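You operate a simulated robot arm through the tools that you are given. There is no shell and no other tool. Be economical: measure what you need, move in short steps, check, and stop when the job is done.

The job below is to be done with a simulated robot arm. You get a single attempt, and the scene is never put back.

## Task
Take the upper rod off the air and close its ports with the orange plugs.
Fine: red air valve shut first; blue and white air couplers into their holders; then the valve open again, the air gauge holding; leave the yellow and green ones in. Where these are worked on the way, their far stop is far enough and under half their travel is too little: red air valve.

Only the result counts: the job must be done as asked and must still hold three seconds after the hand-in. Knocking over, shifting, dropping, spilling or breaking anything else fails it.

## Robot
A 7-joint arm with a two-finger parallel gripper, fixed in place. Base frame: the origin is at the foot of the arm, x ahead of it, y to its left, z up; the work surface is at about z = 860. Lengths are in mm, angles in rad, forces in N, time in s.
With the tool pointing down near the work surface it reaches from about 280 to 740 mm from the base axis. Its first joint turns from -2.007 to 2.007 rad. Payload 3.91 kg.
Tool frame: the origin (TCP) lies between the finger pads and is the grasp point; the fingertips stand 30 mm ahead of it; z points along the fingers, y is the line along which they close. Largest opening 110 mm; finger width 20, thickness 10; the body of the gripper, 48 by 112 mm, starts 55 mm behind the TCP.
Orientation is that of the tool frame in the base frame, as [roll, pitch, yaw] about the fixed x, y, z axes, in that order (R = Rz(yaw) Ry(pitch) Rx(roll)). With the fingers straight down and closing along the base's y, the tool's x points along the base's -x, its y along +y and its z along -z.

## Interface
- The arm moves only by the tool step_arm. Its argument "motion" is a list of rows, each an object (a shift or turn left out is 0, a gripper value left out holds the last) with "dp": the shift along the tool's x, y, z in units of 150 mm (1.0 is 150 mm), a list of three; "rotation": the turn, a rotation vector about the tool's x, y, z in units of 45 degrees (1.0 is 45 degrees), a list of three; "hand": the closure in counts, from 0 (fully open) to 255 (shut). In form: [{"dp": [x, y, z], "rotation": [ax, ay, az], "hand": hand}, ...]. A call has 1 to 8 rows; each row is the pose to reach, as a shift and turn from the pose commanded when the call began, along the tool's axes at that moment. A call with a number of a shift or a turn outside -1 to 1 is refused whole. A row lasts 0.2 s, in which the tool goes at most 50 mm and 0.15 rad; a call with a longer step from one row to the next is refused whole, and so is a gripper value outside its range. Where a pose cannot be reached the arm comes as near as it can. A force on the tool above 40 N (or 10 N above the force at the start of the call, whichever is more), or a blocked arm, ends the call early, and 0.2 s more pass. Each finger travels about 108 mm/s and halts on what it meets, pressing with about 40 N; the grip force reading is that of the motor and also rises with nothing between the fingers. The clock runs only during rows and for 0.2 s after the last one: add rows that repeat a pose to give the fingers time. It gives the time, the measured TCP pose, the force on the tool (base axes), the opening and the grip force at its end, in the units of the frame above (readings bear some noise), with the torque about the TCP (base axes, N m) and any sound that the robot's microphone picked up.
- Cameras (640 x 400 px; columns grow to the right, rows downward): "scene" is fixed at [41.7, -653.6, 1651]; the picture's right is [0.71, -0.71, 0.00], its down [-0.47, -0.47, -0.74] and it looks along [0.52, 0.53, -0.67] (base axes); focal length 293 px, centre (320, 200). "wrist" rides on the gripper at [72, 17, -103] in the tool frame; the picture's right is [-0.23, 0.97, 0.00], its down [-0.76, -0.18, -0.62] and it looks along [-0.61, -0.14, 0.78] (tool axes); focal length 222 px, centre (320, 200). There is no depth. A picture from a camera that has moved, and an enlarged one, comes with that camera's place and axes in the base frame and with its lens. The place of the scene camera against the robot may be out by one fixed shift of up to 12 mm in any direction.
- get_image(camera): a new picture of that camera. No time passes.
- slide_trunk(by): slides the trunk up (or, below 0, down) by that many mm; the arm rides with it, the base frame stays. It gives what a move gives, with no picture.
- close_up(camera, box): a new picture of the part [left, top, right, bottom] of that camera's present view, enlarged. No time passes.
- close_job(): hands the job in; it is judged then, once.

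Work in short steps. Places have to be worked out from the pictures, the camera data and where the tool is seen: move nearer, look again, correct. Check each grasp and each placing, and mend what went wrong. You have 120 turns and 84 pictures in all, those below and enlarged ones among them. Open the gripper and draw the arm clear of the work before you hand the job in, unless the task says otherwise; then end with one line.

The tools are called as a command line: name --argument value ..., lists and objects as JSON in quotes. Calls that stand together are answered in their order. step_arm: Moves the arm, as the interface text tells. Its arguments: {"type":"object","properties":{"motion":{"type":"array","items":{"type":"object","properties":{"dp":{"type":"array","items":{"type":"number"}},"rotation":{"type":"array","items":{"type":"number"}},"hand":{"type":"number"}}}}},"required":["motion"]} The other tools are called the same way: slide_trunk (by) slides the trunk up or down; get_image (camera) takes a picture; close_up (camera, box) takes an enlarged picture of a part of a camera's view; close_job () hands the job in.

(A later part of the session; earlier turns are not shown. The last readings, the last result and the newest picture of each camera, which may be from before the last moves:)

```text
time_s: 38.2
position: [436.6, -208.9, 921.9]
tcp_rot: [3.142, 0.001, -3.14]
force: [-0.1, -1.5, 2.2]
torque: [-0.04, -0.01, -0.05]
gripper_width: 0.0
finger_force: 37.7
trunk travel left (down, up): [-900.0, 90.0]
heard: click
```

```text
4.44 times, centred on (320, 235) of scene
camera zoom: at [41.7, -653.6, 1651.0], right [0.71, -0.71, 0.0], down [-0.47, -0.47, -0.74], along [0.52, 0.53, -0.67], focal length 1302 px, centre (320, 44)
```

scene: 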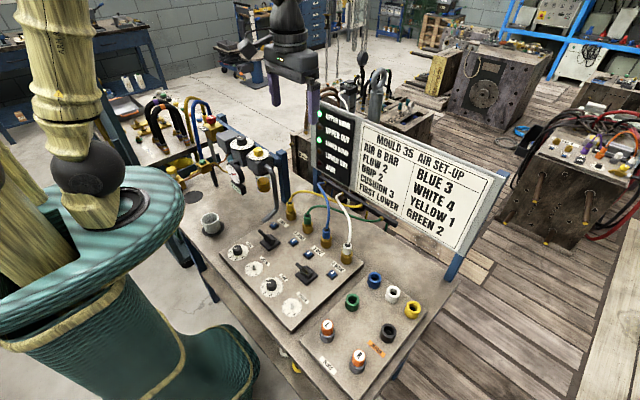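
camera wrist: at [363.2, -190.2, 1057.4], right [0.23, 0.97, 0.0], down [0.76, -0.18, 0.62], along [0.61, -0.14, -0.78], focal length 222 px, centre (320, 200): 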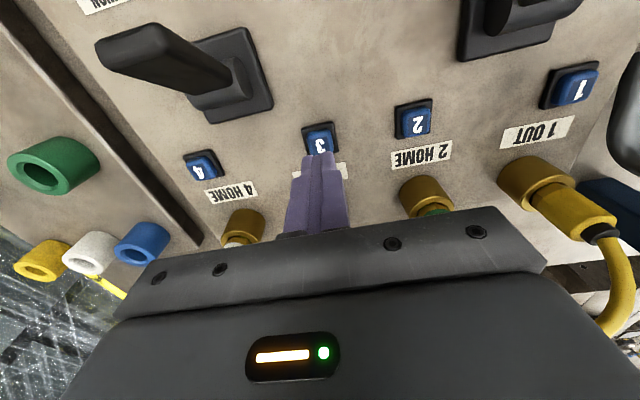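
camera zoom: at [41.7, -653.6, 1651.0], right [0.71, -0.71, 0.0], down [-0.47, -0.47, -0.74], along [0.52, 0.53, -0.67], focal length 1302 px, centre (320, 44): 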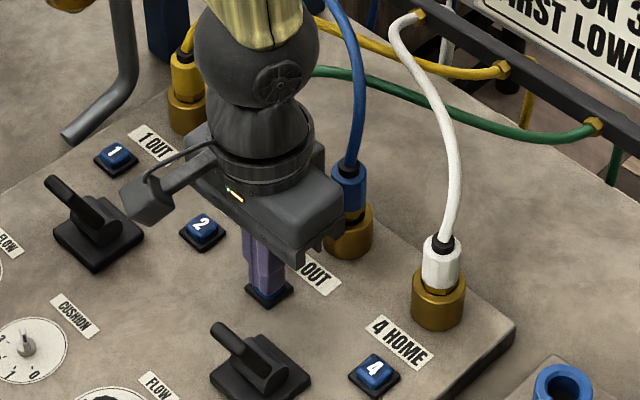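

A click, and the blue coupler popped up slightly: the button is the release. I raise and return to grip the blue coupler.

step_arm --motion '[{"dp": [0, 0, -0.3], "hand": 116}, {"dp": [0, 0, -0.6]}, {"dp": [-0.25, -0.02, -0.7]}, {"dp": [-0.5, -0.04, -0.6]}]'

get_image --camera "wrist"

```text
time_s: 39.2
position: [511.6, -212.6, 1010.9]
tcp_rot: [-3.141, -0.003, -3.138]
force: [0.4, 0.2, 0.1]
torque: [0.01, 0.02, -0.01]
gripper_width: 60.2
finger_force: 0.0
trunk travel left (down, up): [-900.0, 90.0]
```

```text
46 pictures are left
camera wrist: at [438.0, -196.5, 1112.5], right [0.22, 0.97, 0.0], down [0.76, -0.18, 0.62], along [0.61, -0.14, -0.78], focal length 222 px, centre (320, 200)
```

wrist: 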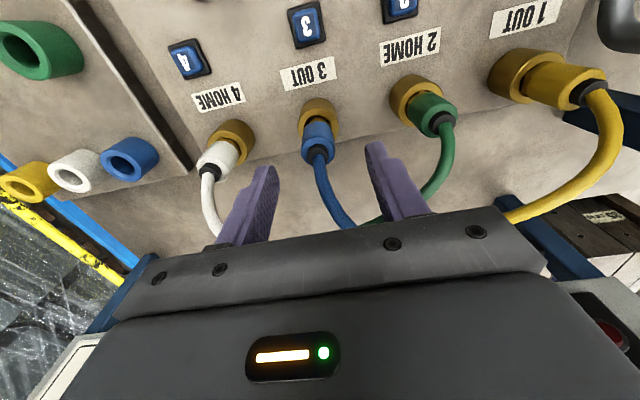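

I descend to z≈955 and grip the blue body, then lift.

step_arm --motion '[{"dp": [0, -0.015, 0.2]}, {"dp": [0, -0.015, 0.375]}, {"dp": [0, -0.015, 0.375], "hand": 255}, {"dp": [0, -0.015, 0.375], "hand": 255}, {"dp": [0, -0.015, 0.375], "hand": 255}]'

step_arm --motion '[{"dp": [0, 0, -0.06]}, {"dp": [0, 0, -0.15]}, {"dp": [0, 0, -0.3]}, {"dp": [0, 0, -0.5]}]'

get_image --camera "wrist"

```text
time_s: 40.4
position: [509.4, -214.6, 954.6]
tcp_rot: [-3.141, -0.001, -3.139]
force: [-0.3, -0.5, 0.5]
torque: [0.0, 0.02, 0.0]
gripper_width: 24.4
finger_force: 40.2
trunk travel left (down, up): [-900.0, 90.0]
```

```text
time_s: 41.4
position: [510.4, -216.2, 1028.4]
tcp_rot: [3.141, 0.001, -3.139]
force: [-0.4, 0.1, -0.5]
torque: [0.02, 0.0, 0.01]
gripper_width: 24.5
finger_force: 40.4
trunk travel left (down, up): [-900.0, 90.0]
```

```text
45 pictures are left
camera wrist: at [437.5, -198.8, 1131.6], right [0.22, 0.97, 0.0], down [0.76, -0.18, 0.62], along [0.61, -0.14, -0.78], focal length 222 px, centre (320, 200)
```

wrist: 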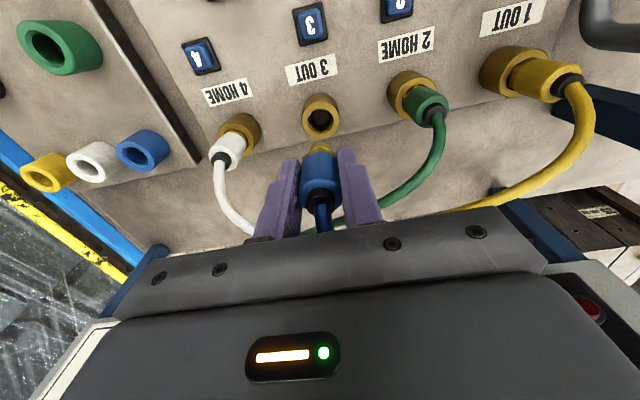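

Blue is free and held. I carry it around the white hose (via x≈450, higher) toward the blue holder near (500,-420).

step_arm --motion '[{"dp": [0.15, 0, -0.15]}, {"dp": [0.35, 0, -0.3]}, {"dp": [0.4, -0.28, -0.35]}, {"dp": [0.4, -0.6, -0.35]}, {"dp": [0.4, -0.9, -0.35]}, {"dp": [0.4, -1.0, -0.35]}]'

step_arm --motion '[{"dp": [0, -0.28, 0.0]}, {"dp": [-0.2, -0.36, 0.1]}, {"dp": [-0.3, -0.36, 0.3]}]'

get_image --camera "wrist"

```text
time_s: 42.8
position: [451.2, -365.0, 1082.2]
tcp_rot: [-3.141, 0.0, -3.139]
force: [-0.9, 0.8, -0.5]
torque: [0.02, 0.01, -0.02]
gripper_width: 24.6
finger_force: 40.2
trunk travel left (down, up): [-900.0, 90.0]
```

```text
time_s: 43.6
position: [497.3, -424.6, 1035.5]
tcp_rot: [-3.141, 0.0, -3.139]
force: [0.0, -0.8, -0.2]
torque: [-0.02, 0.02, -0.01]
gripper_width: 24.4
finger_force: 39.7
trunk travel left (down, up): [-900.0, 90.0]
```

```text
44 pictures are left
camera wrist: at [423.8, -407.0, 1139.6], right [0.23, 0.97, 0.0], down [0.76, -0.18, 0.62], along [0.61, -0.14, -0.78], focal length 222 px, centre (320, 200)
```

wrist: 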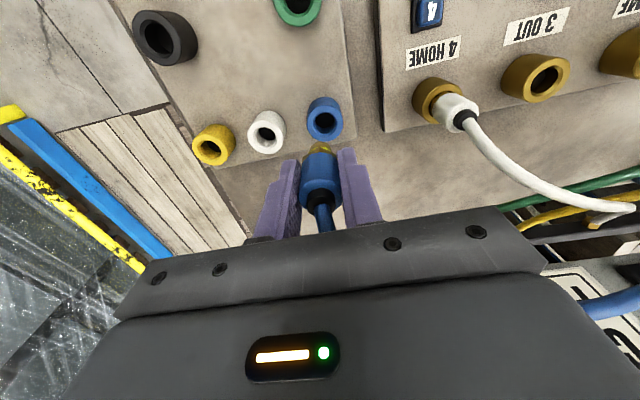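

Blue holder opening: ≈(508,-421.5,892); probe tip is ~53 mm below TCP, coupler sits ~+3 mm in x. I move over and lower to z≈962 for checking.

step_arm --motion '[{"dp": [-0.055, 0.02, 0.17]}, {"dp": [-0.055, 0.02, 0.34]}, {"dp": [-0.055, 0.02, 0.48]}, {"dp": [-0.055, 0.02, 0.48]}]'

close_up --camera "wrist" --box '[220, 80, 440, 240]'

close_up --camera "scene" --box '[330, 230, 430, 320]'

```text
time_s: 44.6
position: [505.2, -419.0, 964.9]
tcp_rot: [-3.141, 0.001, -3.139]
force: [-2.0, 0.0, 1.0]
torque: [-0.03, 0.11, 0.02]
gripper_width: 24.7
finger_force: 39.8
trunk travel left (down, up): [-900.0, 90.0]
```

```text
2.50 times, centred on (330, 160) of wrist
camera zoom: at [431.4, -401.9, 1067.2], right [0.22, 0.97, 0.0], down [0.76, -0.18, 0.62], along [0.61, -0.14, -0.78], focal length 555 px, centre (295, 300)
```

zoom: 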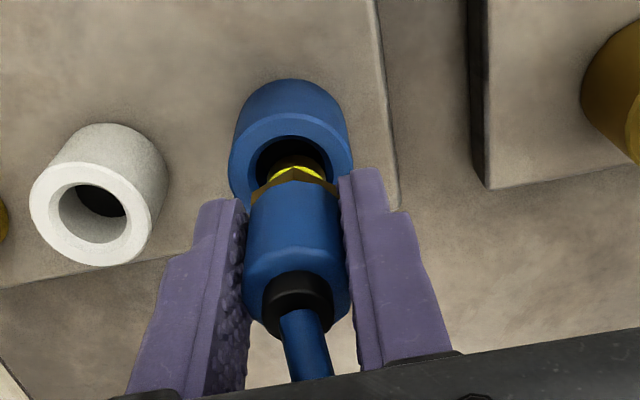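

```text
4.44 times, centred on (380, 275) of scene
camera zoom: at [41.7, -653.6, 1651.0], right [0.71, -0.71, 0.0], down [-0.47, -0.47, -0.74], along [0.52, 0.53, -0.67], focal length 1302 px, centre (53, -133)
```

zoom: 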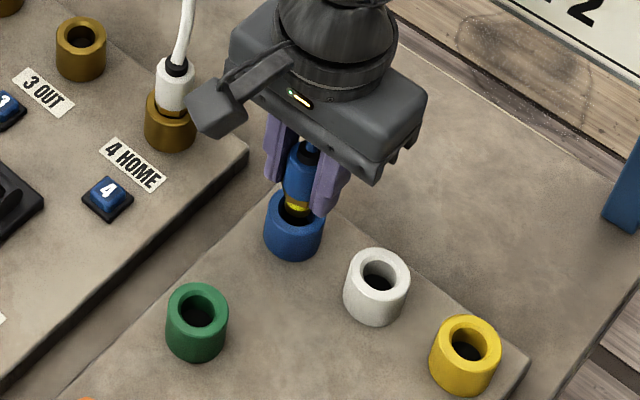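

The probe is entering the blue holder. I lower further in small rows, watching the force.

step_arm --motion '[{"dp": [0, -0.003, 0.05]}, {"dp": [0, -0.003, 0.1]}, {"dp": [0, -0.003, 0.15]}, {"dp": [0, -0.003, 0.2]}]'

close_up --camera "wrist" --box '[220, 80, 440, 240]'

```text
time_s: 45.6
position: [505.4, -420.3, 943.9]
tcp_rot: [-3.136, 0.005, -3.14]
force: [-7.4, 5.1, 19.5]
torque: [0.46, 0.47, -0.04]
gripper_width: 24.6
finger_force: 39.9
trunk travel left (down, up): [-900.0, 90.0]
stopped in row 4: the force on the tool passed its limit at 51 N (the readings are from after the stop); the commanded pose is now the measured one
```

```text
2.50 times, centred on (330, 160) of wrist
camera zoom: at [431.0, -402.2, 1047.1], right [0.23, 0.97, 0.0], down [0.76, -0.17, 0.63], along [0.61, -0.14, -0.78], focal length 555 px, centre (295, 300)
```

zoom: 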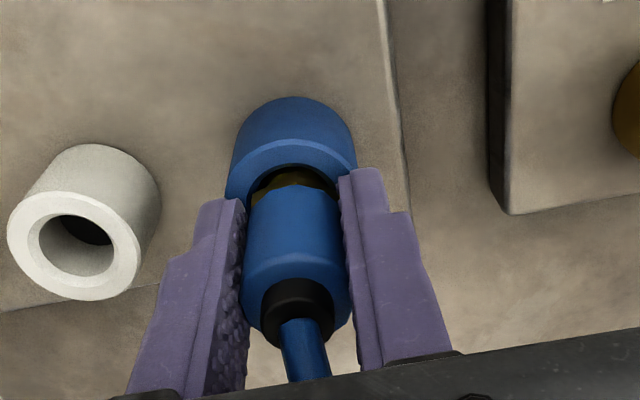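

It bottomed at z≈944 (51 N), which looks seated. I ease, open, and rise a little to check.

step_arm --motion '[{"dp": [0, 0, -0.01]}, {"dp": [0, 0, -0.01], "hand": 150}, {"dp": [0, 0, -0.01], "hand": 150}, {"dp": [0, 0, -0.2], "hand": 150}, {"dp": [0, 0, -0.45], "hand": 150}]'

close_up --camera "wrist" --box '[200, 60, 440, 240]'

close_up --camera "scene" --box '[330, 230, 430, 320]'

```text
time_s: 46.8
position: [506.9, -419.2, 1008.1]
tcp_rot: [-3.138, 0.003, -3.138]
force: [0.4, -0.1, -0.3]
torque: [-0.04, 0.0, 0.0]
gripper_width: 45.3
finger_force: 0.1
trunk travel left (down, up): [-900.0, 90.0]
```

```text
2.22 times, centred on (320, 150) of wrist
camera zoom: at [432.2, -402.0, 1111.2], right [0.22, 0.97, 0.0], down [0.76, -0.17, 0.63], along [0.61, -0.14, -0.78], focal length 494 px, centre (320, 311)
```

zoom: 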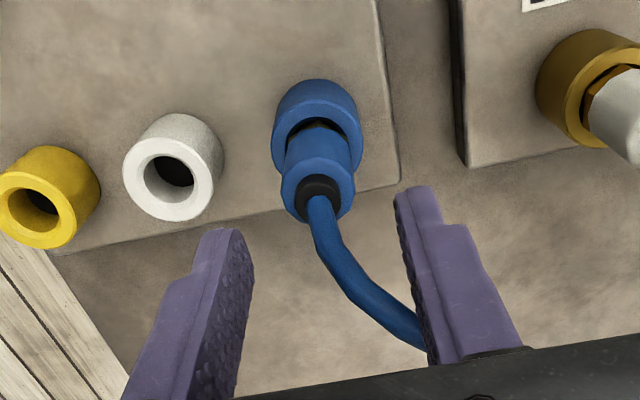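

```text
4.44 times, centred on (380, 275) of scene
camera zoom: at [41.7, -653.6, 1651.0], right [0.71, -0.71, 0.0], down [-0.47, -0.47, -0.74], along [0.52, 0.53, -0.67], focal length 1302 px, centre (53, -133)
```

zoom: 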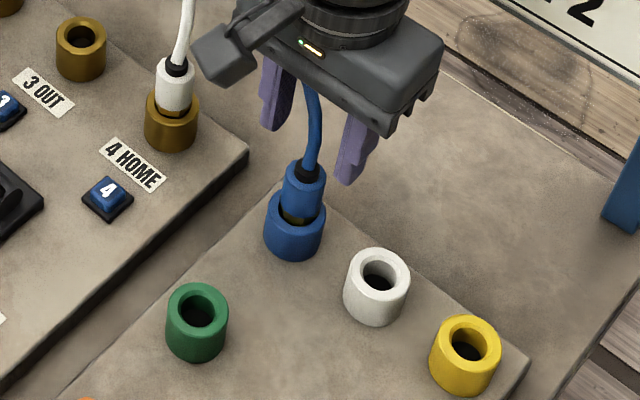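

Blue is in its holder. Next I back out in -x and go over button 4 at ≈(436,-310) with closed fingers.

step_arm --motion '[{"dp": [0.2, 0, -0.05]}, {"dp": [0.45, 0.0, -0.05]}, {"dp": [0.47, 0.25, -0.05], "hand": 255}, {"dp": [0.47, 0.5, -0.05]}, {"dp": [0.47, 0.727, 0.1]}, {"dp": [0.47, 0.727, 0.35]}]'

get_image --camera "wrist"

```text
time_s: 48.2
position: [433.5, -316.1, 955.4]
tcp_rot: [-3.139, 0.005, 3.138]
force: [0.7, -1.2, 0.2]
torque: [0.03, -0.01, 0.0]
gripper_width: 0.0
finger_force: 38.0
trunk travel left (down, up): [-900.0, 90.0]
```

```text
38 pictures are left
camera wrist: at [359.4, -298.7, 1057.2], right [0.23, 0.97, 0.0], down [0.76, -0.18, 0.63], along [0.61, -0.15, -0.78], focal length 222 px, centre (320, 200)
```

wrist: 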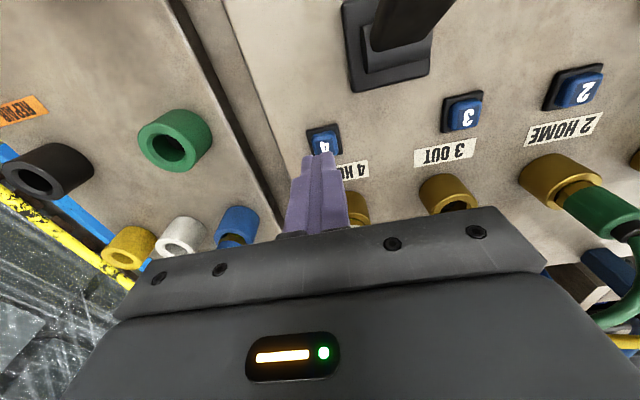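

Button 4 is under the tips at (433,-315). I press it.

step_arm --motion '[{"dp": [0, 0.006, 0.08]}, {"dp": [0, 0.006, 0.13]}, {"dp": [0, 0.006, 0.17]}, {"dp": [0, 0.006, 0.2]}, {"dp": [0, 0.006, 0.23]}]'

```text
time_s: 49.4
position: [437.6, -310.8, 922.1]
tcp_rot: [-3.138, 0.006, -3.141]
force: [0.1, 0.1, 2.1]
torque: [0.02, 0.0, 0.05]
gripper_width: 0.1
finger_force: 37.3
trunk travel left (down, up): [-900.0, 90.0]
heard: click
```

Click heard. I rise and move above the white coupler with fingers open.

step_arm --motion '[{"dp": [0, 0, -0.3], "hand": 116}, {"dp": [0, 0, -0.6]}, {"dp": [-0.25, 0.02, -0.7]}, {"dp": [-0.49, 0.04, -0.6]}]'

get_image --camera "wrist"

```text
time_s: 50.4
position: [510.4, -303.5, 1011.7]
tcp_rot: [-3.139, 0.002, -3.14]
force: [-0.3, 0.4, -0.8]
torque: [0.02, 0.01, -0.04]
gripper_width: 59.9
finger_force: 0.0
trunk travel left (down, up): [-900.0, 90.0]
```

```text
37 pictures are left
camera wrist: at [437.1, -286.5, 1114.4], right [0.22, 0.97, 0.0], down [0.76, -0.17, 0.63], along [0.61, -0.14, -0.78], focal length 222 px, centre (320, 200)
```

wrist: 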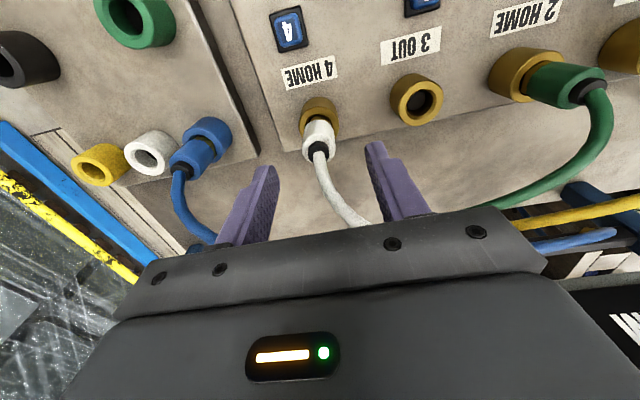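

White is centred similarly (≈(512,-305.5)). I descend, grip, and lift.

step_arm --motion '[{"dp": [-0.005, -0.013, 0.2]}, {"dp": [-0.005, -0.013, 0.378]}, {"dp": [-0.005, -0.013, 0.378], "hand": 255}, {"dp": [-0.005, -0.013, 0.378], "hand": 255}, {"dp": [-0.005, -0.013, 0.378], "hand": 255}]'

step_arm --motion '[{"dp": [0, 0, -0.06]}, {"dp": [0, 0, -0.15]}, {"dp": [0, 0, -0.4]}, {"dp": [0.1, 0, -0.6]}, {"dp": [0.3, -0.15, -0.7]}]'

get_image --camera "wrist"

```text
time_s: 51.6
position: [511.6, -305.2, 954.8]
tcp_rot: [-3.137, 0.004, -3.139]
force: [0.3, 0.4, 0.0]
torque: [0.0, -0.03, 0.0]
gripper_width: 24.6
finger_force: 39.9
trunk travel left (down, up): [-900.0, 90.0]
```

```text
time_s: 52.8
position: [463.5, -329.6, 1062.1]
tcp_rot: [-3.138, 0.005, -3.14]
force: [-0.1, -0.4, -0.4]
torque: [0.04, -0.03, -0.02]
gripper_width: 24.7
finger_force: 39.8
trunk travel left (down, up): [-900.0, 90.0]
```

```text
36 pictures are left
camera wrist: at [389.0, -312.7, 1164.1], right [0.22, 0.97, 0.0], down [0.76, -0.17, 0.63], along [0.61, -0.14, -0.78], focal length 222 px, centre (320, 200)
```

wrist: 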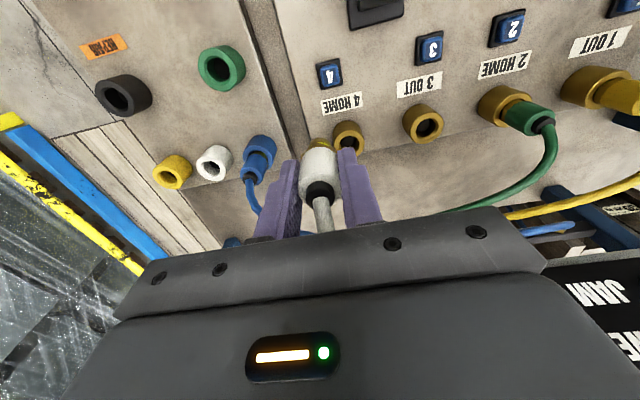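

White held. White holder opening computes to ≈(501,-485.5,897); I move over it.

step_arm --motion '[{"dp": [0.1, -0.28, 0]}, {"dp": [0.1, -0.6, 0]}, {"dp": [0.1, -0.9, 0]}, {"dp": [-0.1, -1.0, 0.1]}, {"dp": [-0.235, -1.0, 0.35]}]'

get_image --camera "wrist"

```text
time_s: 54.0
position: [501.2, -477.9, 1009.2]
tcp_rot: [-3.137, 0.005, -3.138]
force: [-0.8, -0.2, -0.4]
torque: [0.0, -0.02, -0.01]
gripper_width: 24.4
finger_force: 40.3
trunk travel left (down, up): [-900.0, 90.0]
```

```text
35 pictures are left
camera wrist: at [427.6, -461.2, 1110.7], right [0.22, 0.97, 0.0], down [0.76, -0.17, 0.63], along [0.61, -0.14, -0.78], focal length 222 px, centre (320, 200)
```

wrist: 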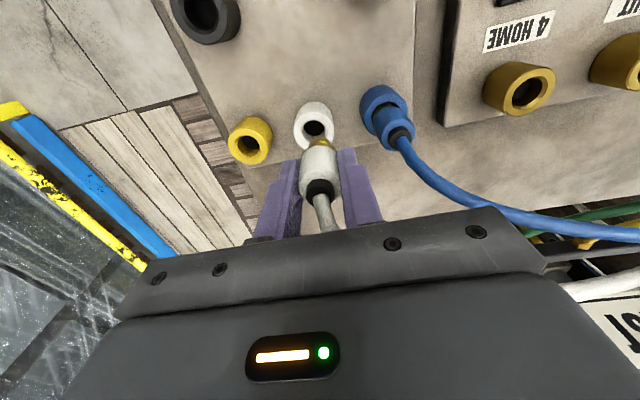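

Opening ≈(505,-485). I shift y -6.5 mm, x +2 and lower to z≈962 for a check.

step_arm --motion '[{"dp": [-0.013, -0.043, 0.1]}, {"dp": [-0.013, -0.043, 0.22]}, {"dp": [-0.013, -0.043, 0.31]}, {"dp": [-0.013, -0.043, 0.31]}]'

close_up --camera "wrist" --box '[220, 80, 440, 240]'

close_up --camera "scene" --box '[340, 240, 440, 320]'

```text
time_s: 55.0
position: [502.8, -485.4, 960.7]
tcp_rot: [-3.135, 0.006, -3.136]
force: [1.0, 0.1, -0.5]
torque: [-0.02, -0.01, -0.02]
gripper_width: 24.5
finger_force: 40.1
trunk travel left (down, up): [-900.0, 90.0]
```

```text
2.50 times, centred on (330, 160) of wrist
camera zoom: at [428.8, -467.1, 1063.6], right [0.22, 0.97, 0.0], down [0.76, -0.17, 0.63], along [0.61, -0.14, -0.78], focal length 555 px, centre (295, 300)
```

zoom: 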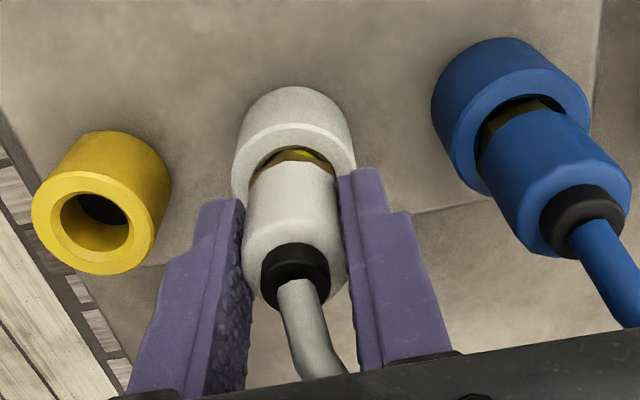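

```text
5.00 times, centred on (390, 280) of scene
camera zoom: at [41.7, -653.6, 1651.0], right [0.71, -0.71, 0.0], down [-0.47, -0.47, -0.74], along [0.52, 0.53, -0.67], focal length 1464 px, centre (-30, -200)
```

zoom: 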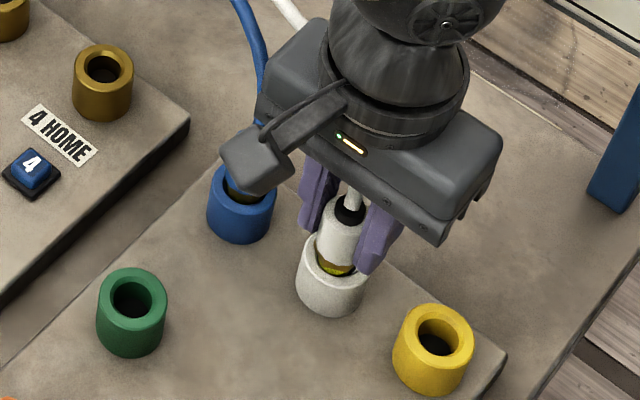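

Entering cleanly. I lower to contact, ease and release.

step_arm --motion '[{"dp": [0, 0, 0.04]}, {"dp": [0, 0, 0.075]}, {"dp": [0, 0, 0.1]}, {"dp": [0, 0, 0.12]}]'

step_arm --motion '[{"dp": [0, 0, -0.005]}, {"dp": [0, 0, -0.005], "hand": 150}, {"dp": [0, 0, -0.005], "hand": 150}, {"dp": [0, 0, -0.2], "hand": 150}, {"dp": [0, 0, -0.5], "hand": 150}]'

close_up --camera "wrist" --box '[200, 60, 440, 240]'

```text
time_s: 56.0
position: [501.4, -485.0, 947.5]
tcp_rot: [-3.133, 0.009, -3.138]
force: [3.3, -1.7, 25.3]
torque: [-0.39, -0.09, 0.01]
gripper_width: 24.5
finger_force: 40.5
trunk travel left (down, up): [-900.0, 90.0]
```

```text
time_s: 57.2
position: [501.2, -481.3, 1018.6]
tcp_rot: [-3.139, 0.004, -3.138]
force: [-0.2, -0.4, 0.4]
torque: [-0.01, 0.01, -0.01]
gripper_width: 45.4
finger_force: 0.1
trunk travel left (down, up): [-900.0, 90.0]
```

```text
2.22 times, centred on (320, 150) of wrist
camera zoom: at [428.2, -465.6, 1120.5], right [0.22, 0.97, 0.0], down [0.76, -0.17, 0.63], along [0.61, -0.14, -0.78], focal length 494 px, centre (320, 311)
```

zoom: 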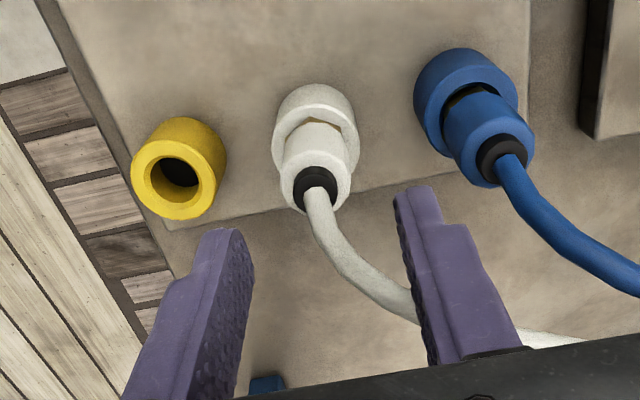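

Both couplers are parked. Next the plugs: L near (294,-434), R near (297,-533). I move toward L.

step_arm --motion '[{"dp": [0.3, 0, -0.1]}, {"dp": [0.6, 0.0, -0.2]}, {"dp": [0.9, 0, -0.2]}]'

step_arm --motion '[{"dp": [0.2, 0.15, 0.0]}, {"dp": [0.43, 0.32, 0.0]}]'

get_image --camera "wrist"

```text
time_s: 58.0
position: [364.2, -482.7, 1048.2]
tcp_rot: [-3.138, 0.007, -3.137]
force: [-0.1, -0.5, 0.0]
torque: [0.02, -0.04, 0.01]
gripper_width: 45.2
finger_force: 0.2
trunk travel left (down, up): [-900.0, 90.0]
```

```text
time_s: 58.6
position: [302.0, -436.7, 1049.3]
tcp_rot: [-3.135, 0.005, -3.137]
force: [0.5, -0.2, -0.1]
torque: [-0.02, -0.04, 0.0]
gripper_width: 45.3
finger_force: 0.1
trunk travel left (down, up): [-900.0, 90.0]
```

```text
31 pictures are left
camera wrist: at [228.0, -418.3, 1150.8], right [0.22, 0.97, 0.0], down [0.76, -0.17, 0.63], along [0.61, -0.14, -0.78], focal length 222 px, centre (320, 200)
```

wrist: 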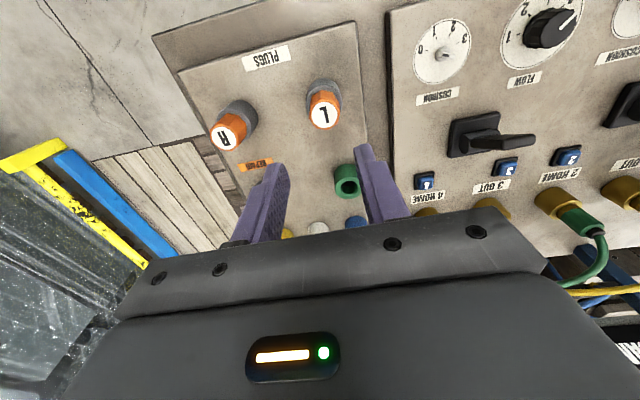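

L plug top ≈(299.5,-432). I open a bit, lower to z≈985 and look again.

step_arm --motion '[{"dp": [0.01, 0.03, 0.2], "hand": 116}, {"dp": [0.01, 0.03, 0.42]}]'

get_image --camera "wrist"

```text
time_s: 59.2
position: [300.5, -431.7, 984.8]
tcp_rot: [-3.138, 0.006, -3.137]
force: [-0.1, 0.0, 0.5]
torque: [0.03, -0.01, -0.01]
gripper_width: 59.9
finger_force: 0.1
trunk travel left (down, up): [-900.0, 90.0]
```

```text
30 pictures are left
camera wrist: at [226.3, -414.6, 1087.4], right [0.22, 0.97, 0.0], down [0.76, -0.17, 0.63], along [0.61, -0.14, -0.78], focal length 222 px, centre (320, 200)
```

wrist: 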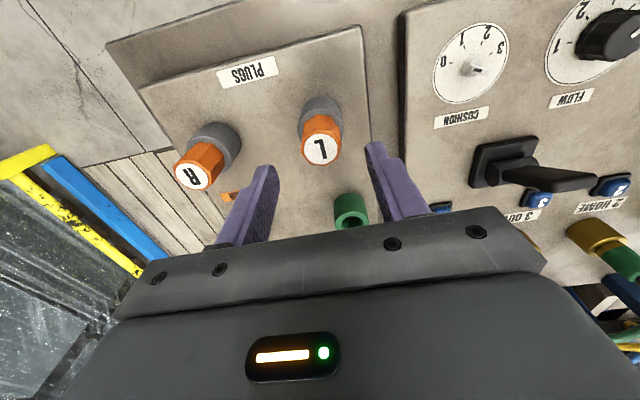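

L top ≈(298,-431,936). I lower to z≈943 and grip.

step_arm --motion '[{"dp": [0.013, 0.003, 0.14]}, {"dp": [0.013, 0.003, 0.28]}, {"dp": [0.013, 0.003, 0.28], "hand": 255}, {"dp": [0.013, 0.003, 0.28], "hand": 255}, {"dp": [0.013, 0.003, 0.28], "hand": 255}]'

close_up --camera "wrist" --box '[220, 80, 440, 240]'

```text
time_s: 60.4
position: [300.9, -430.4, 944.4]
tcp_rot: [-3.139, 0.004, -3.139]
force: [-0.2, 7.3, -4.1]
torque: [0.27, -0.37, 0.03]
gripper_width: 38.0
finger_force: 45.1
trunk travel left (down, up): [-900.0, 90.0]
```

```text
2.50 times, centred on (330, 160) of wrist
camera zoom: at [225.9, -413.1, 1044.9], right [0.22, 0.97, 0.0], down [0.76, -0.17, 0.63], along [0.61, -0.14, -0.78], focal length 555 px, centre (295, 300)
```

zoom: 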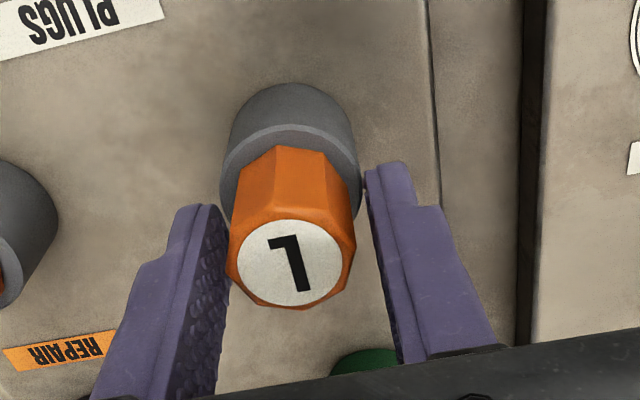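

38 mm means the tips caught the grey holder. I open, raise 7 mm and regrip.

step_arm --motion '[{"hand": 140}, {"dp": [0.0, 0.003, -0.05], "hand": 140}, {"dp": [0.0, 0.003, -0.05], "hand": 255}, {"dp": [0.0, 0.003, -0.05], "hand": 255}, {"dp": [0.0, 0.003, -0.05], "hand": 255}]'

```text
time_s: 61.6
position: [299.8, -432.3, 950.6]
tcp_rot: [-3.138, 0.005, -3.138]
force: [-0.1, 0.2, 4.8]
torque: [-0.11, 0.02, 0.0]
gripper_width: 27.0
finger_force: 40.1
trunk travel left (down, up): [-900.0, 90.0]
```

Now 27 mm: on the orange body. I lift.

step_arm --motion '[{"dp": [0, 0, -0.06]}, {"dp": [0, 0, -0.15]}, {"dp": [0, 0, -0.4]}, {"dp": [0, 0, -0.65]}]'

close_up --camera "wrist" --box '[200, 60, 440, 240]'

```text
time_s: 62.6
position: [297.9, -430.2, 1047.7]
tcp_rot: [-3.138, 0.004, -3.138]
force: [0.2, -0.1, 0.6]
torque: [0.0, -0.01, 0.0]
gripper_width: 27.0
finger_force: 40.0
trunk travel left (down, up): [-900.0, 90.0]
```

```text
2.22 times, centred on (320, 150) of wrist
camera zoom: at [224.2, -412.9, 1149.1], right [0.22, 0.97, 0.0], down [0.76, -0.17, 0.63], along [0.61, -0.14, -0.78], focal length 494 px, centre (320, 311)
```

zoom: 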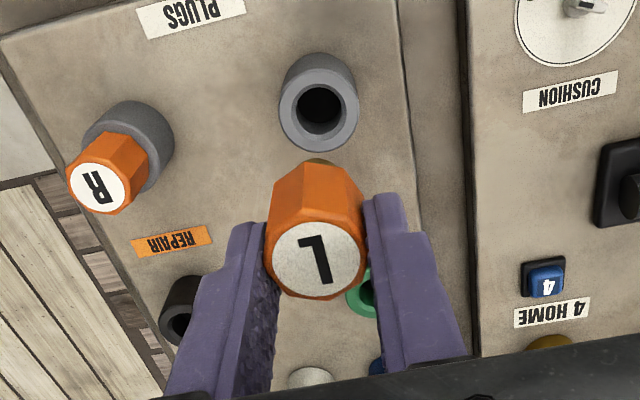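

L plug is held. Looking from the front, port 3 is left of port 4, so L goes to 3. I carry it there at z≈1075.

step_arm --motion '[{"dp": [-0.2, 0.2, -0.15]}, {"dp": [-0.42, 0.42, -0.2]}, {"dp": [-0.64, 0.64, -0.2]}, {"dp": [-0.86, 0.86, -0.2]}, {"dp": [-1.0, 1.0, -0.2]}]'

step_arm --motion '[{"dp": [-0.2, 0.2, 0]}, {"dp": [-0.42, 0.42, 0.05]}, {"dp": [-0.43, 0.43, 0.25]}]'

get_image --camera "wrist"

close_up --camera "scene" --box '[280, 180, 380, 270]'

```text
time_s: 63.8
position: [449.2, -279.6, 1076.4]
tcp_rot: [-3.137, 0.004, -3.137]
force: [0.6, 0.8, -0.5]
torque: [-0.02, 0.0, 0.0]
gripper_width: 27.1
finger_force: 40.1
trunk travel left (down, up): [-900.0, 90.0]
```

```text
time_s: 64.6
position: [514.6, -216.9, 1039.7]
tcp_rot: [-3.138, 0.003, -3.139]
force: [0.2, 0.1, -0.2]
torque: [0.0, 0.02, 0.02]
gripper_width: 27.2
finger_force: 40.2
trunk travel left (down, up): [-900.0, 90.0]
```

```text
27 pictures are left
camera wrist: at [441.2, -199.6, 1142.3], right [0.23, 0.97, 0.0], down [0.76, -0.17, 0.63], along [0.61, -0.14, -0.78], focal length 222 px, centre (320, 200)
```

wrist: 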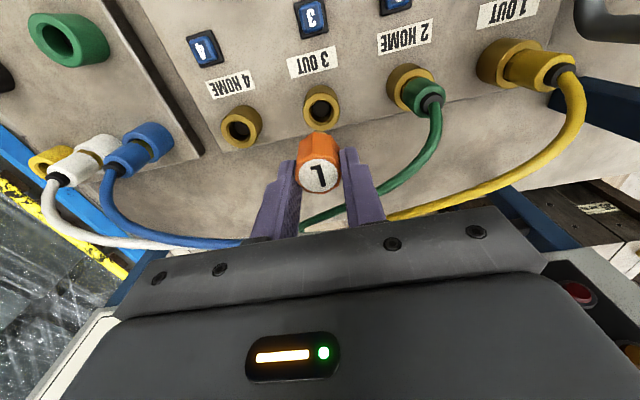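

```text
4.44 times, centred on (330, 225) of scene
camera zoom: at [41.7, -653.6, 1651.0], right [0.71, -0.71, 0.0], down [-0.47, -0.47, -0.74], along [0.52, 0.53, -0.67], focal length 1302 px, centre (276, 89)
```

zoom: 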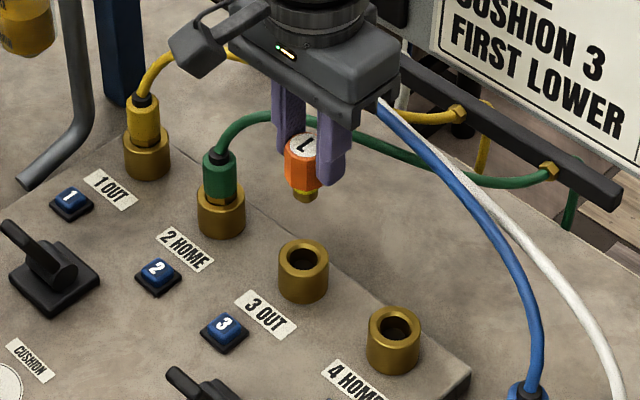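

Port 3 opening is ≈(508–513,-214.5,907). I lower to z≈975 to compare the probe and the hole at close range.

step_arm --motion '[{"dp": [0.02, 0.015, 0.2]}, {"dp": [0.02, 0.015, 0.42]}, {"dp": [0.02, 0.015, 0.42]}]'

close_up --camera "wrist" --box '[220, 70, 440, 230]'

close_up --camera "scene" --box '[290, 200, 360, 260]'

```text
time_s: 65.4
position: [510.8, -214.5, 978.1]
tcp_rot: [-3.137, 0.006, -3.138]
force: [0.2, -0.3, -0.6]
torque: [0.01, 0.01, 0.03]
gripper_width: 27.2
finger_force: 40.2
trunk travel left (down, up): [-900.0, 90.0]
```

```text
2.50 times, centred on (330, 150) of wrist
camera zoom: at [436.7, -197.0, 1079.5], right [0.22, 0.97, 0.0], down [0.76, -0.17, 0.63], along [0.61, -0.14, -0.78], focal length 555 px, centre (295, 325)
```

zoom: 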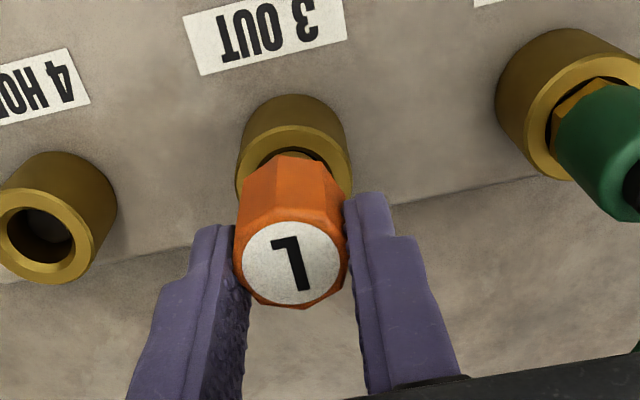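

```text
6.67 times, centred on (325, 230) of scene
camera zoom: at [41.7, -653.6, 1651.0], right [0.71, -0.71, 0.0], down [-0.47, -0.47, -0.74], along [0.52, 0.53, -0.67], focal length 1953 px, centre (287, 0)
```

zoom: 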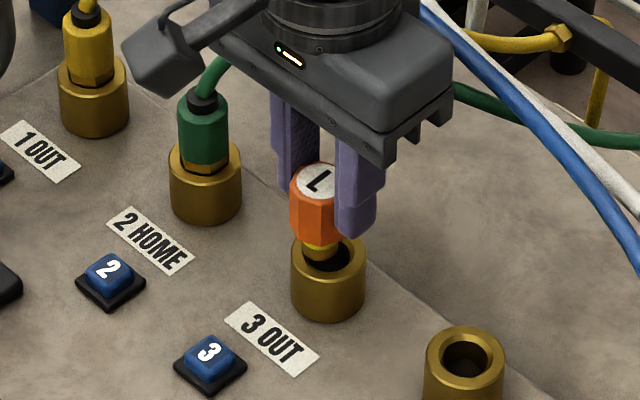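

The scene view shows the plug ~5 mm short in x. I shift x +5, y -1 and lower 8 mm, then check again.

step_arm --motion '[{"dp": [-0.035, -0.008, 0.0]}, {"dp": [-0.035, -0.008, 0.04]}, {"dp": [-0.035, -0.008, 0.04]}]'

close_up --camera "scene" --box '[290, 200, 360, 260]'

close_up --camera "wrist" --box '[220, 70, 440, 230]'

```text
time_s: 66.2
position: [516.6, -215.7, 972.0]
tcp_rot: [-3.14, 0.004, -3.139]
force: [0.9, 0.5, -1.0]
torque: [0.01, -0.01, 0.01]
gripper_width: 27.0
finger_force: 40.3
trunk travel left (down, up): [-900.0, 90.0]
```

```text
6.67 times, centred on (325, 230) of scene
camera zoom: at [41.7, -653.6, 1651.0], right [0.71, -0.71, 0.0], down [-0.47, -0.47, -0.74], along [0.52, 0.53, -0.67], focal length 1953 px, centre (287, 0)
```

zoom: 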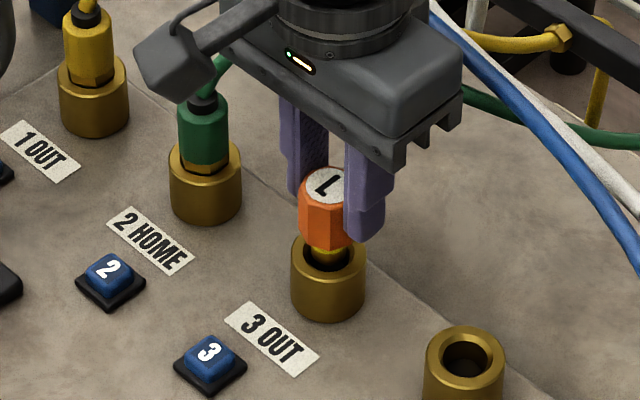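

```text
2.50 times, centred on (330, 150) of wrist
camera zoom: at [441.8, -198.2, 1073.7], right [0.22, 0.97, 0.0], down [0.76, -0.17, 0.63], along [0.61, -0.14, -0.78], focal length 555 px, centre (295, 325)
```

zoom: 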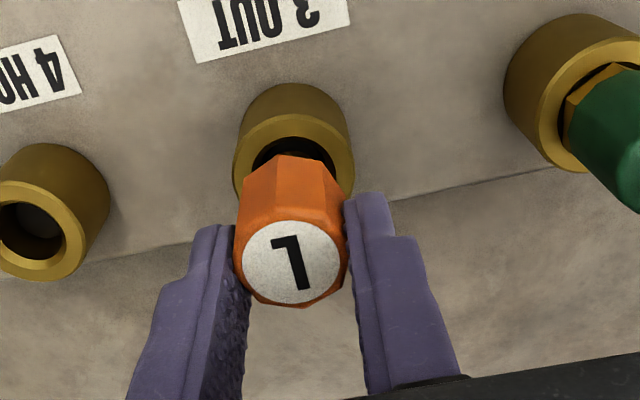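

Aligned in both views. I lower in small rows until contact.

step_arm --motion '[{"dp": [0, 0, 0.04]}, {"dp": [0, 0, 0.08]}, {"dp": [0, 0, 0.11]}, {"dp": [0, 0, 0.14]}, {"dp": [0, 0, 0.16]}]'

close_up --camera "scene" --box '[290, 200, 360, 260]'

```text
time_s: 67.4
position: [515.0, -215.8, 950.5]
tcp_rot: [-3.134, 0.009, -3.138]
force: [-1.6, -1.5, 31.6]
torque: [-0.43, 0.19, 0.01]
gripper_width: 26.0
finger_force: 39.5
trunk travel left (down, up): [-900.0, 90.0]
```

```text
6.67 times, centred on (325, 230) of scene
camera zoom: at [41.7, -653.6, 1651.0], right [0.71, -0.71, 0.0], down [-0.47, -0.47, -0.74], along [0.52, 0.53, -0.67], focal length 1953 px, centre (287, 0)
```

zoom: 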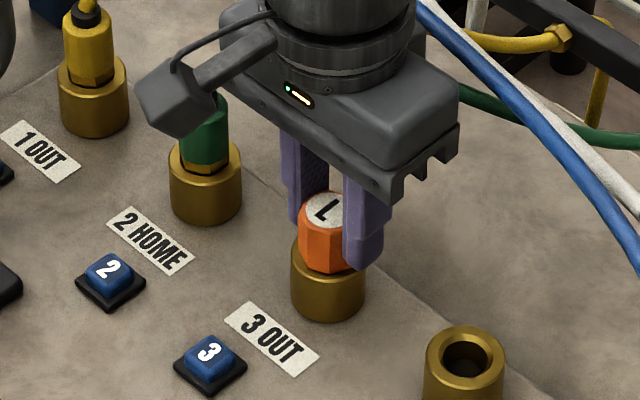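

The plug is in but no click; grip sliding limits the push. I release, close the fingers above it, and press on its flat top.

step_arm --motion '[{"hand": 150}, {"hand": 150}, {"dp": [0, 0, -0.2], "hand": 150}, {"dp": [0, 0, -0.35], "hand": 255}, {"dp": [0, 0, -0.35], "hand": 255}, {"dp": [0, 0, -0.35], "hand": 255}]'

step_arm --motion '[{"dp": [0, 0, 0.1]}, {"dp": [0, 0, 0.17]}, {"dp": [0, 0, 0.2]}, {"dp": [0, 0, 0.23]}, {"dp": [0, 0, 0.26]}]'

```text
time_s: 68.8
position: [516.9, -216.1, 1000.3]
tcp_rot: [-3.139, 0.005, -3.138]
force: [-0.5, 0.6, -0.1]
torque: [0.03, 0.01, -0.02]
gripper_width: 0.0
finger_force: 37.6
trunk travel left (down, up): [-900.0, 90.0]
```

```text
time_s: 69.7
position: [520.7, -217.7, 976.5]
tcp_rot: [-3.13, 0.018, -3.137]
force: [-0.1, 1.3, 27.1]
torque: [0.11, 0.33, 0.01]
gripper_width: 0.2
finger_force: 37.9
trunk travel left (down, up): [-900.0, 90.0]
stopped in row 4: the force on the tool passed its limit at 47 N (the readings are from after the stop); the commanded pose is now the measured one
```

Top contact at tip z≈946 with 47 N, no click. I look at the plug's state.

step_arm --motion '[{"dp": [0.03, 0.01, -0.2]}, {"dp": [0.2, 0.01, -0.4]}]'

close_up --camera "scene" --box '[290, 200, 360, 260]'

close_up --camera "wrist" --box '[220, 50, 440, 210]'

```text
time_s: 70.3
position: [487.3, -215.5, 1033.6]
tcp_rot: [-3.136, 0.015, -3.138]
force: [0.1, -0.3, 0.8]
torque: [-0.03, -0.05, 0.02]
gripper_width: 0.5
finger_force: 37.2
trunk travel left (down, up): [-900.0, 90.0]
```

```text
6.67 times, centred on (325, 230) of scene
camera zoom: at [41.7, -653.6, 1651.0], right [0.71, -0.71, 0.0], down [-0.47, -0.47, -0.74], along [0.52, 0.53, -0.67], focal length 1953 px, centre (287, 0)
```

zoom: 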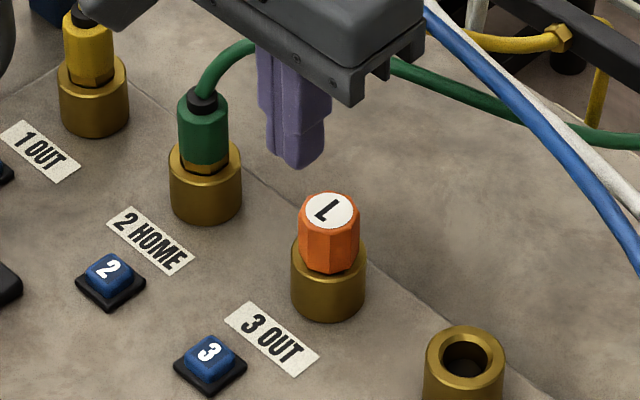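

```text
2.50 times, centred on (330, 130) of wrist
camera zoom: at [412.5, -198.1, 1134.6], right [0.22, 0.97, 0.0], down [0.75, -0.17, 0.63], along [0.62, -0.15, -0.77], focal length 555 px, centre (295, 375)
```

zoom: 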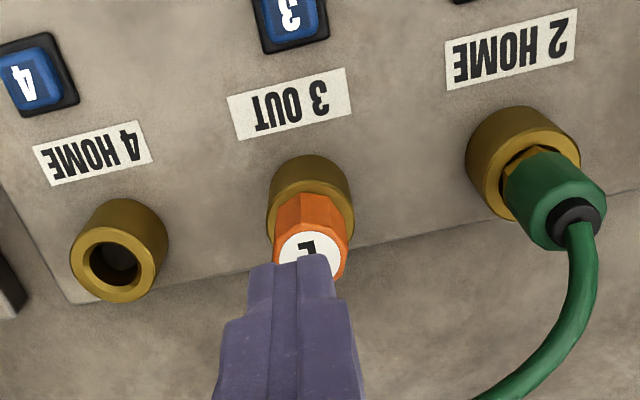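

The plug looks fully down. I test latching by gripping and tugging a few mm.

step_arm --motion '[{"dp": [-0.19, 0.0, 0.0], "hand": 140}, {"dp": [-0.19, 0.0, 0.2], "hand": 140}, {"dp": [-0.19, 0.0, 0.4], "hand": 140}, {"dp": [-0.19, 0.0, 0.52], "hand": 140}, {"dp": [-0.19, 0.0, 0.52], "hand": 255}, {"dp": [-0.19, 0.0, 0.52], "hand": 255}, {"dp": [-0.19, 0.0, 0.52], "hand": 255}]'

step_arm --motion '[{"dp": [0, 0, -0.01]}, {"dp": [0, 0, -0.02]}, {"dp": [0, 0, -0.03]}]'

```text
time_s: 71.9
position: [515.2, -216.0, 953.9]
tcp_rot: [-3.135, 0.014, -3.138]
force: [-0.4, 2.7, 1.1]
torque: [0.15, 0.06, 0.03]
gripper_width: 27.3
finger_force: 40.3
trunk travel left (down, up): [-900.0, 90.0]
```

```text
time_s: 72.7
position: [517.0, -214.9, 955.8]
tcp_rot: [-3.137, 0.009, -3.139]
force: [-1.2, 6.1, -27.7]
torque: [0.54, -0.12, -0.05]
gripper_width: 27.3
finger_force: 39.8
trunk travel left (down, up): [-900.0, 90.0]
```

It holds at 28 N: latched. I release and travel to plug R near (299,-533).

step_arm --motion '[{"hand": 130}, {"hand": 130}, {"dp": [0, 0, -0.3]}, {"dp": [0, 0, -0.6]}, {"dp": [0.2, -0.2, -0.7]}, {"dp": [0.4, -0.45, -0.7]}, {"dp": [0.6, -0.65, -0.7]}]'

step_arm --motion '[{"dp": [0.15, -0.26, 0]}, {"dp": [0.3, -0.52, 0]}, {"dp": [0.45, -0.78, 0]}, {"dp": [0.6, -1.0, 0]}]'

step_arm --motion '[{"dp": [0.1, -0.24, 0.1]}, {"dp": [0.24, -0.46, 0.25]}, {"dp": [0.24, -0.46, 0.5]}]'

get_image --camera "wrist"

```text
time_s: 74.3
position: [426.5, -313.6, 1063.9]
tcp_rot: [-3.134, 0.014, -3.136]
force: [-0.8, 1.1, 0.6]
torque: [0.01, -0.03, -0.03]
gripper_width: 53.9
finger_force: 0.1
trunk travel left (down, up): [-900.0, 90.0]
```

```text
time_s: 75.3
position: [336.2, -461.5, 1062.2]
tcp_rot: [-3.134, 0.013, -3.138]
force: [0.0, -0.2, -0.2]
torque: [-0.02, -0.03, 0.01]
gripper_width: 54.0
finger_force: 0.1
trunk travel left (down, up): [-900.0, 90.0]
```

```text
time_s: 76.1
position: [301.5, -532.5, 990.8]
tcp_rot: [-3.134, 0.013, -3.136]
force: [0.9, 0.4, 0.8]
torque: [-0.01, -0.01, -0.01]
gripper_width: 53.9
finger_force: 0.0
trunk travel left (down, up): [-900.0, 90.0]
```

```text
18 pictures are left
camera wrist: at [226.9, -515.8, 1091.9], right [0.22, 0.97, 0.0], down [0.75, -0.17, 0.63], along [0.62, -0.15, -0.77], focal length 222 px, centre (320, 200)
```

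wrist: 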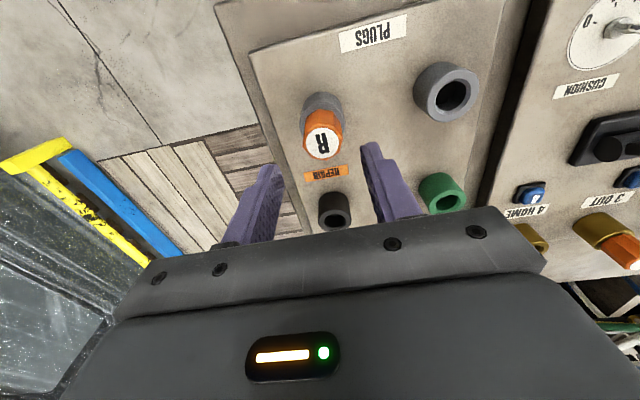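

R top ≈(299,-532.3). I lower to z≈951, grip and lift.

step_arm --motion '[{"dp": [0.013, 0.0, 0.14]}, {"dp": [0.013, 0.0, 0.262]}, {"dp": [0.013, 0.0, 0.262], "hand": 255}, {"dp": [0.013, 0.0, 0.262], "hand": 255}, {"dp": [0.013, 0.0, 0.262], "hand": 255}]'

step_arm --motion '[{"dp": [0, 0, -0.06]}, {"dp": [0, 0, -0.15]}, {"dp": [0, 0, -0.4]}, {"dp": [0, 0, -0.7]}]'

get_image --camera "wrist"

```text
time_s: 77.3
position: [301.2, -530.9, 949.8]
tcp_rot: [-3.132, 0.011, -3.14]
force: [-0.6, 4.6, -1.5]
torque: [0.29, -0.02, -0.03]
gripper_width: 27.7
finger_force: 39.5
trunk travel left (down, up): [-900.0, 90.0]
```

```text
time_s: 78.3
position: [298.8, -532.0, 1054.5]
tcp_rot: [-3.133, 0.013, -3.14]
force: [0.2, 0.7, 0.4]
torque: [-0.03, -0.01, 0.02]
gripper_width: 27.2
finger_force: 39.4
trunk travel left (down, up): [-900.0, 90.0]
```

```text
17 pictures are left
camera wrist: at [223.9, -514.4, 1156.5], right [0.23, 0.97, -0.01], down [0.75, -0.17, 0.63], along [0.62, -0.15, -0.77], focal length 222 px, centre (320, 200)
```

wrist: 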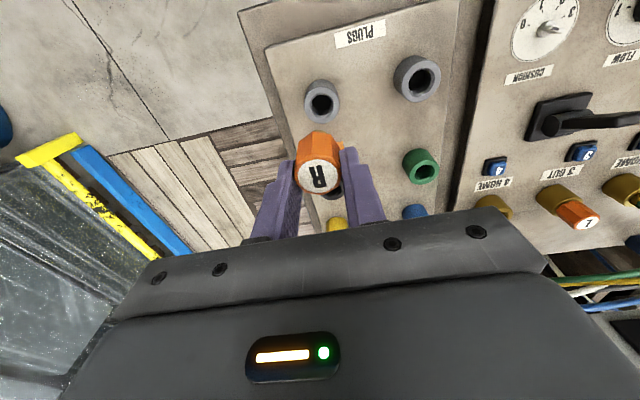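

R held the same way as L was. I carry it to above port 4 at ≈(516,-306).

step_arm --motion '[{"dp": [-0.2, 0.2, -0.1]}, {"dp": [-0.42, 0.42, -0.15]}, {"dp": [-0.64, 0.64, -0.15]}, {"dp": [-0.86, 0.86, -0.15]}, {"dp": [-1.0, 1.0, -0.15]}]'

step_arm --motion '[{"dp": [-0.2, 0.23, 0.05]}, {"dp": [-0.45, 0.45, 0.15]}, {"dp": [-0.45, 0.5, 0.4]}, {"dp": [-0.45, 0.5, 0.63]}]'

close_up --camera "scene" --box '[310, 210, 380, 270]'

close_up --camera "wrist" --box '[220, 70, 440, 230]'

```text
time_s: 79.5
position: [447.4, -380.8, 1079.4]
tcp_rot: [-3.133, 0.014, -3.139]
force: [-0.4, 0.3, 0.4]
torque: [0.02, -0.04, 0.01]
gripper_width: 27.0
finger_force: 40.0
trunk travel left (down, up): [-900.0, 90.0]
```

```text
refused: row 2 steps farther than a row can; nothing moved
```

```text
6.67 times, centred on (345, 240) of scene
camera zoom: at [41.7, -653.6, 1651.0], right [0.71, -0.71, 0.0], down [-0.47, -0.47, -0.74], along [0.52, 0.53, -0.67], focal length 1953 px, centre (153, -67)
```

zoom: 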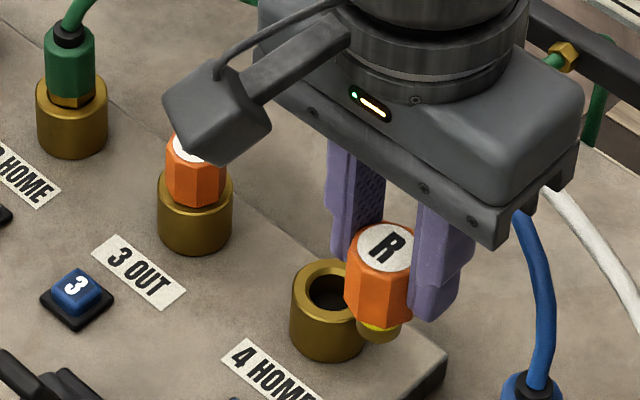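

```text
2.50 times, centred on (330, 150) of wrist
camera zoom: at [372.7, -363.4, 1180.9], right [0.22, 0.97, -0.01], down [0.75, -0.17, 0.63], along [0.62, -0.15, -0.77], focal length 555 px, centre (295, 325)
```

zoom: 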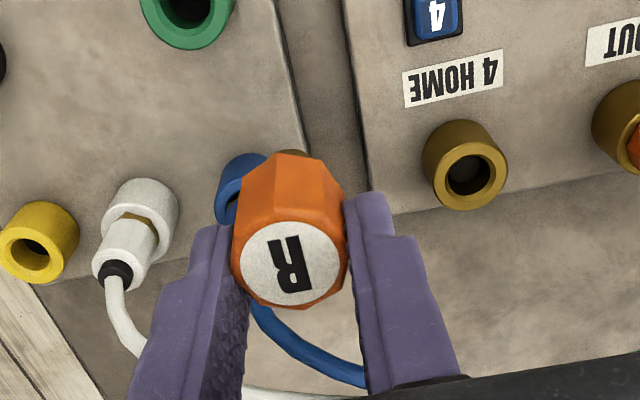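

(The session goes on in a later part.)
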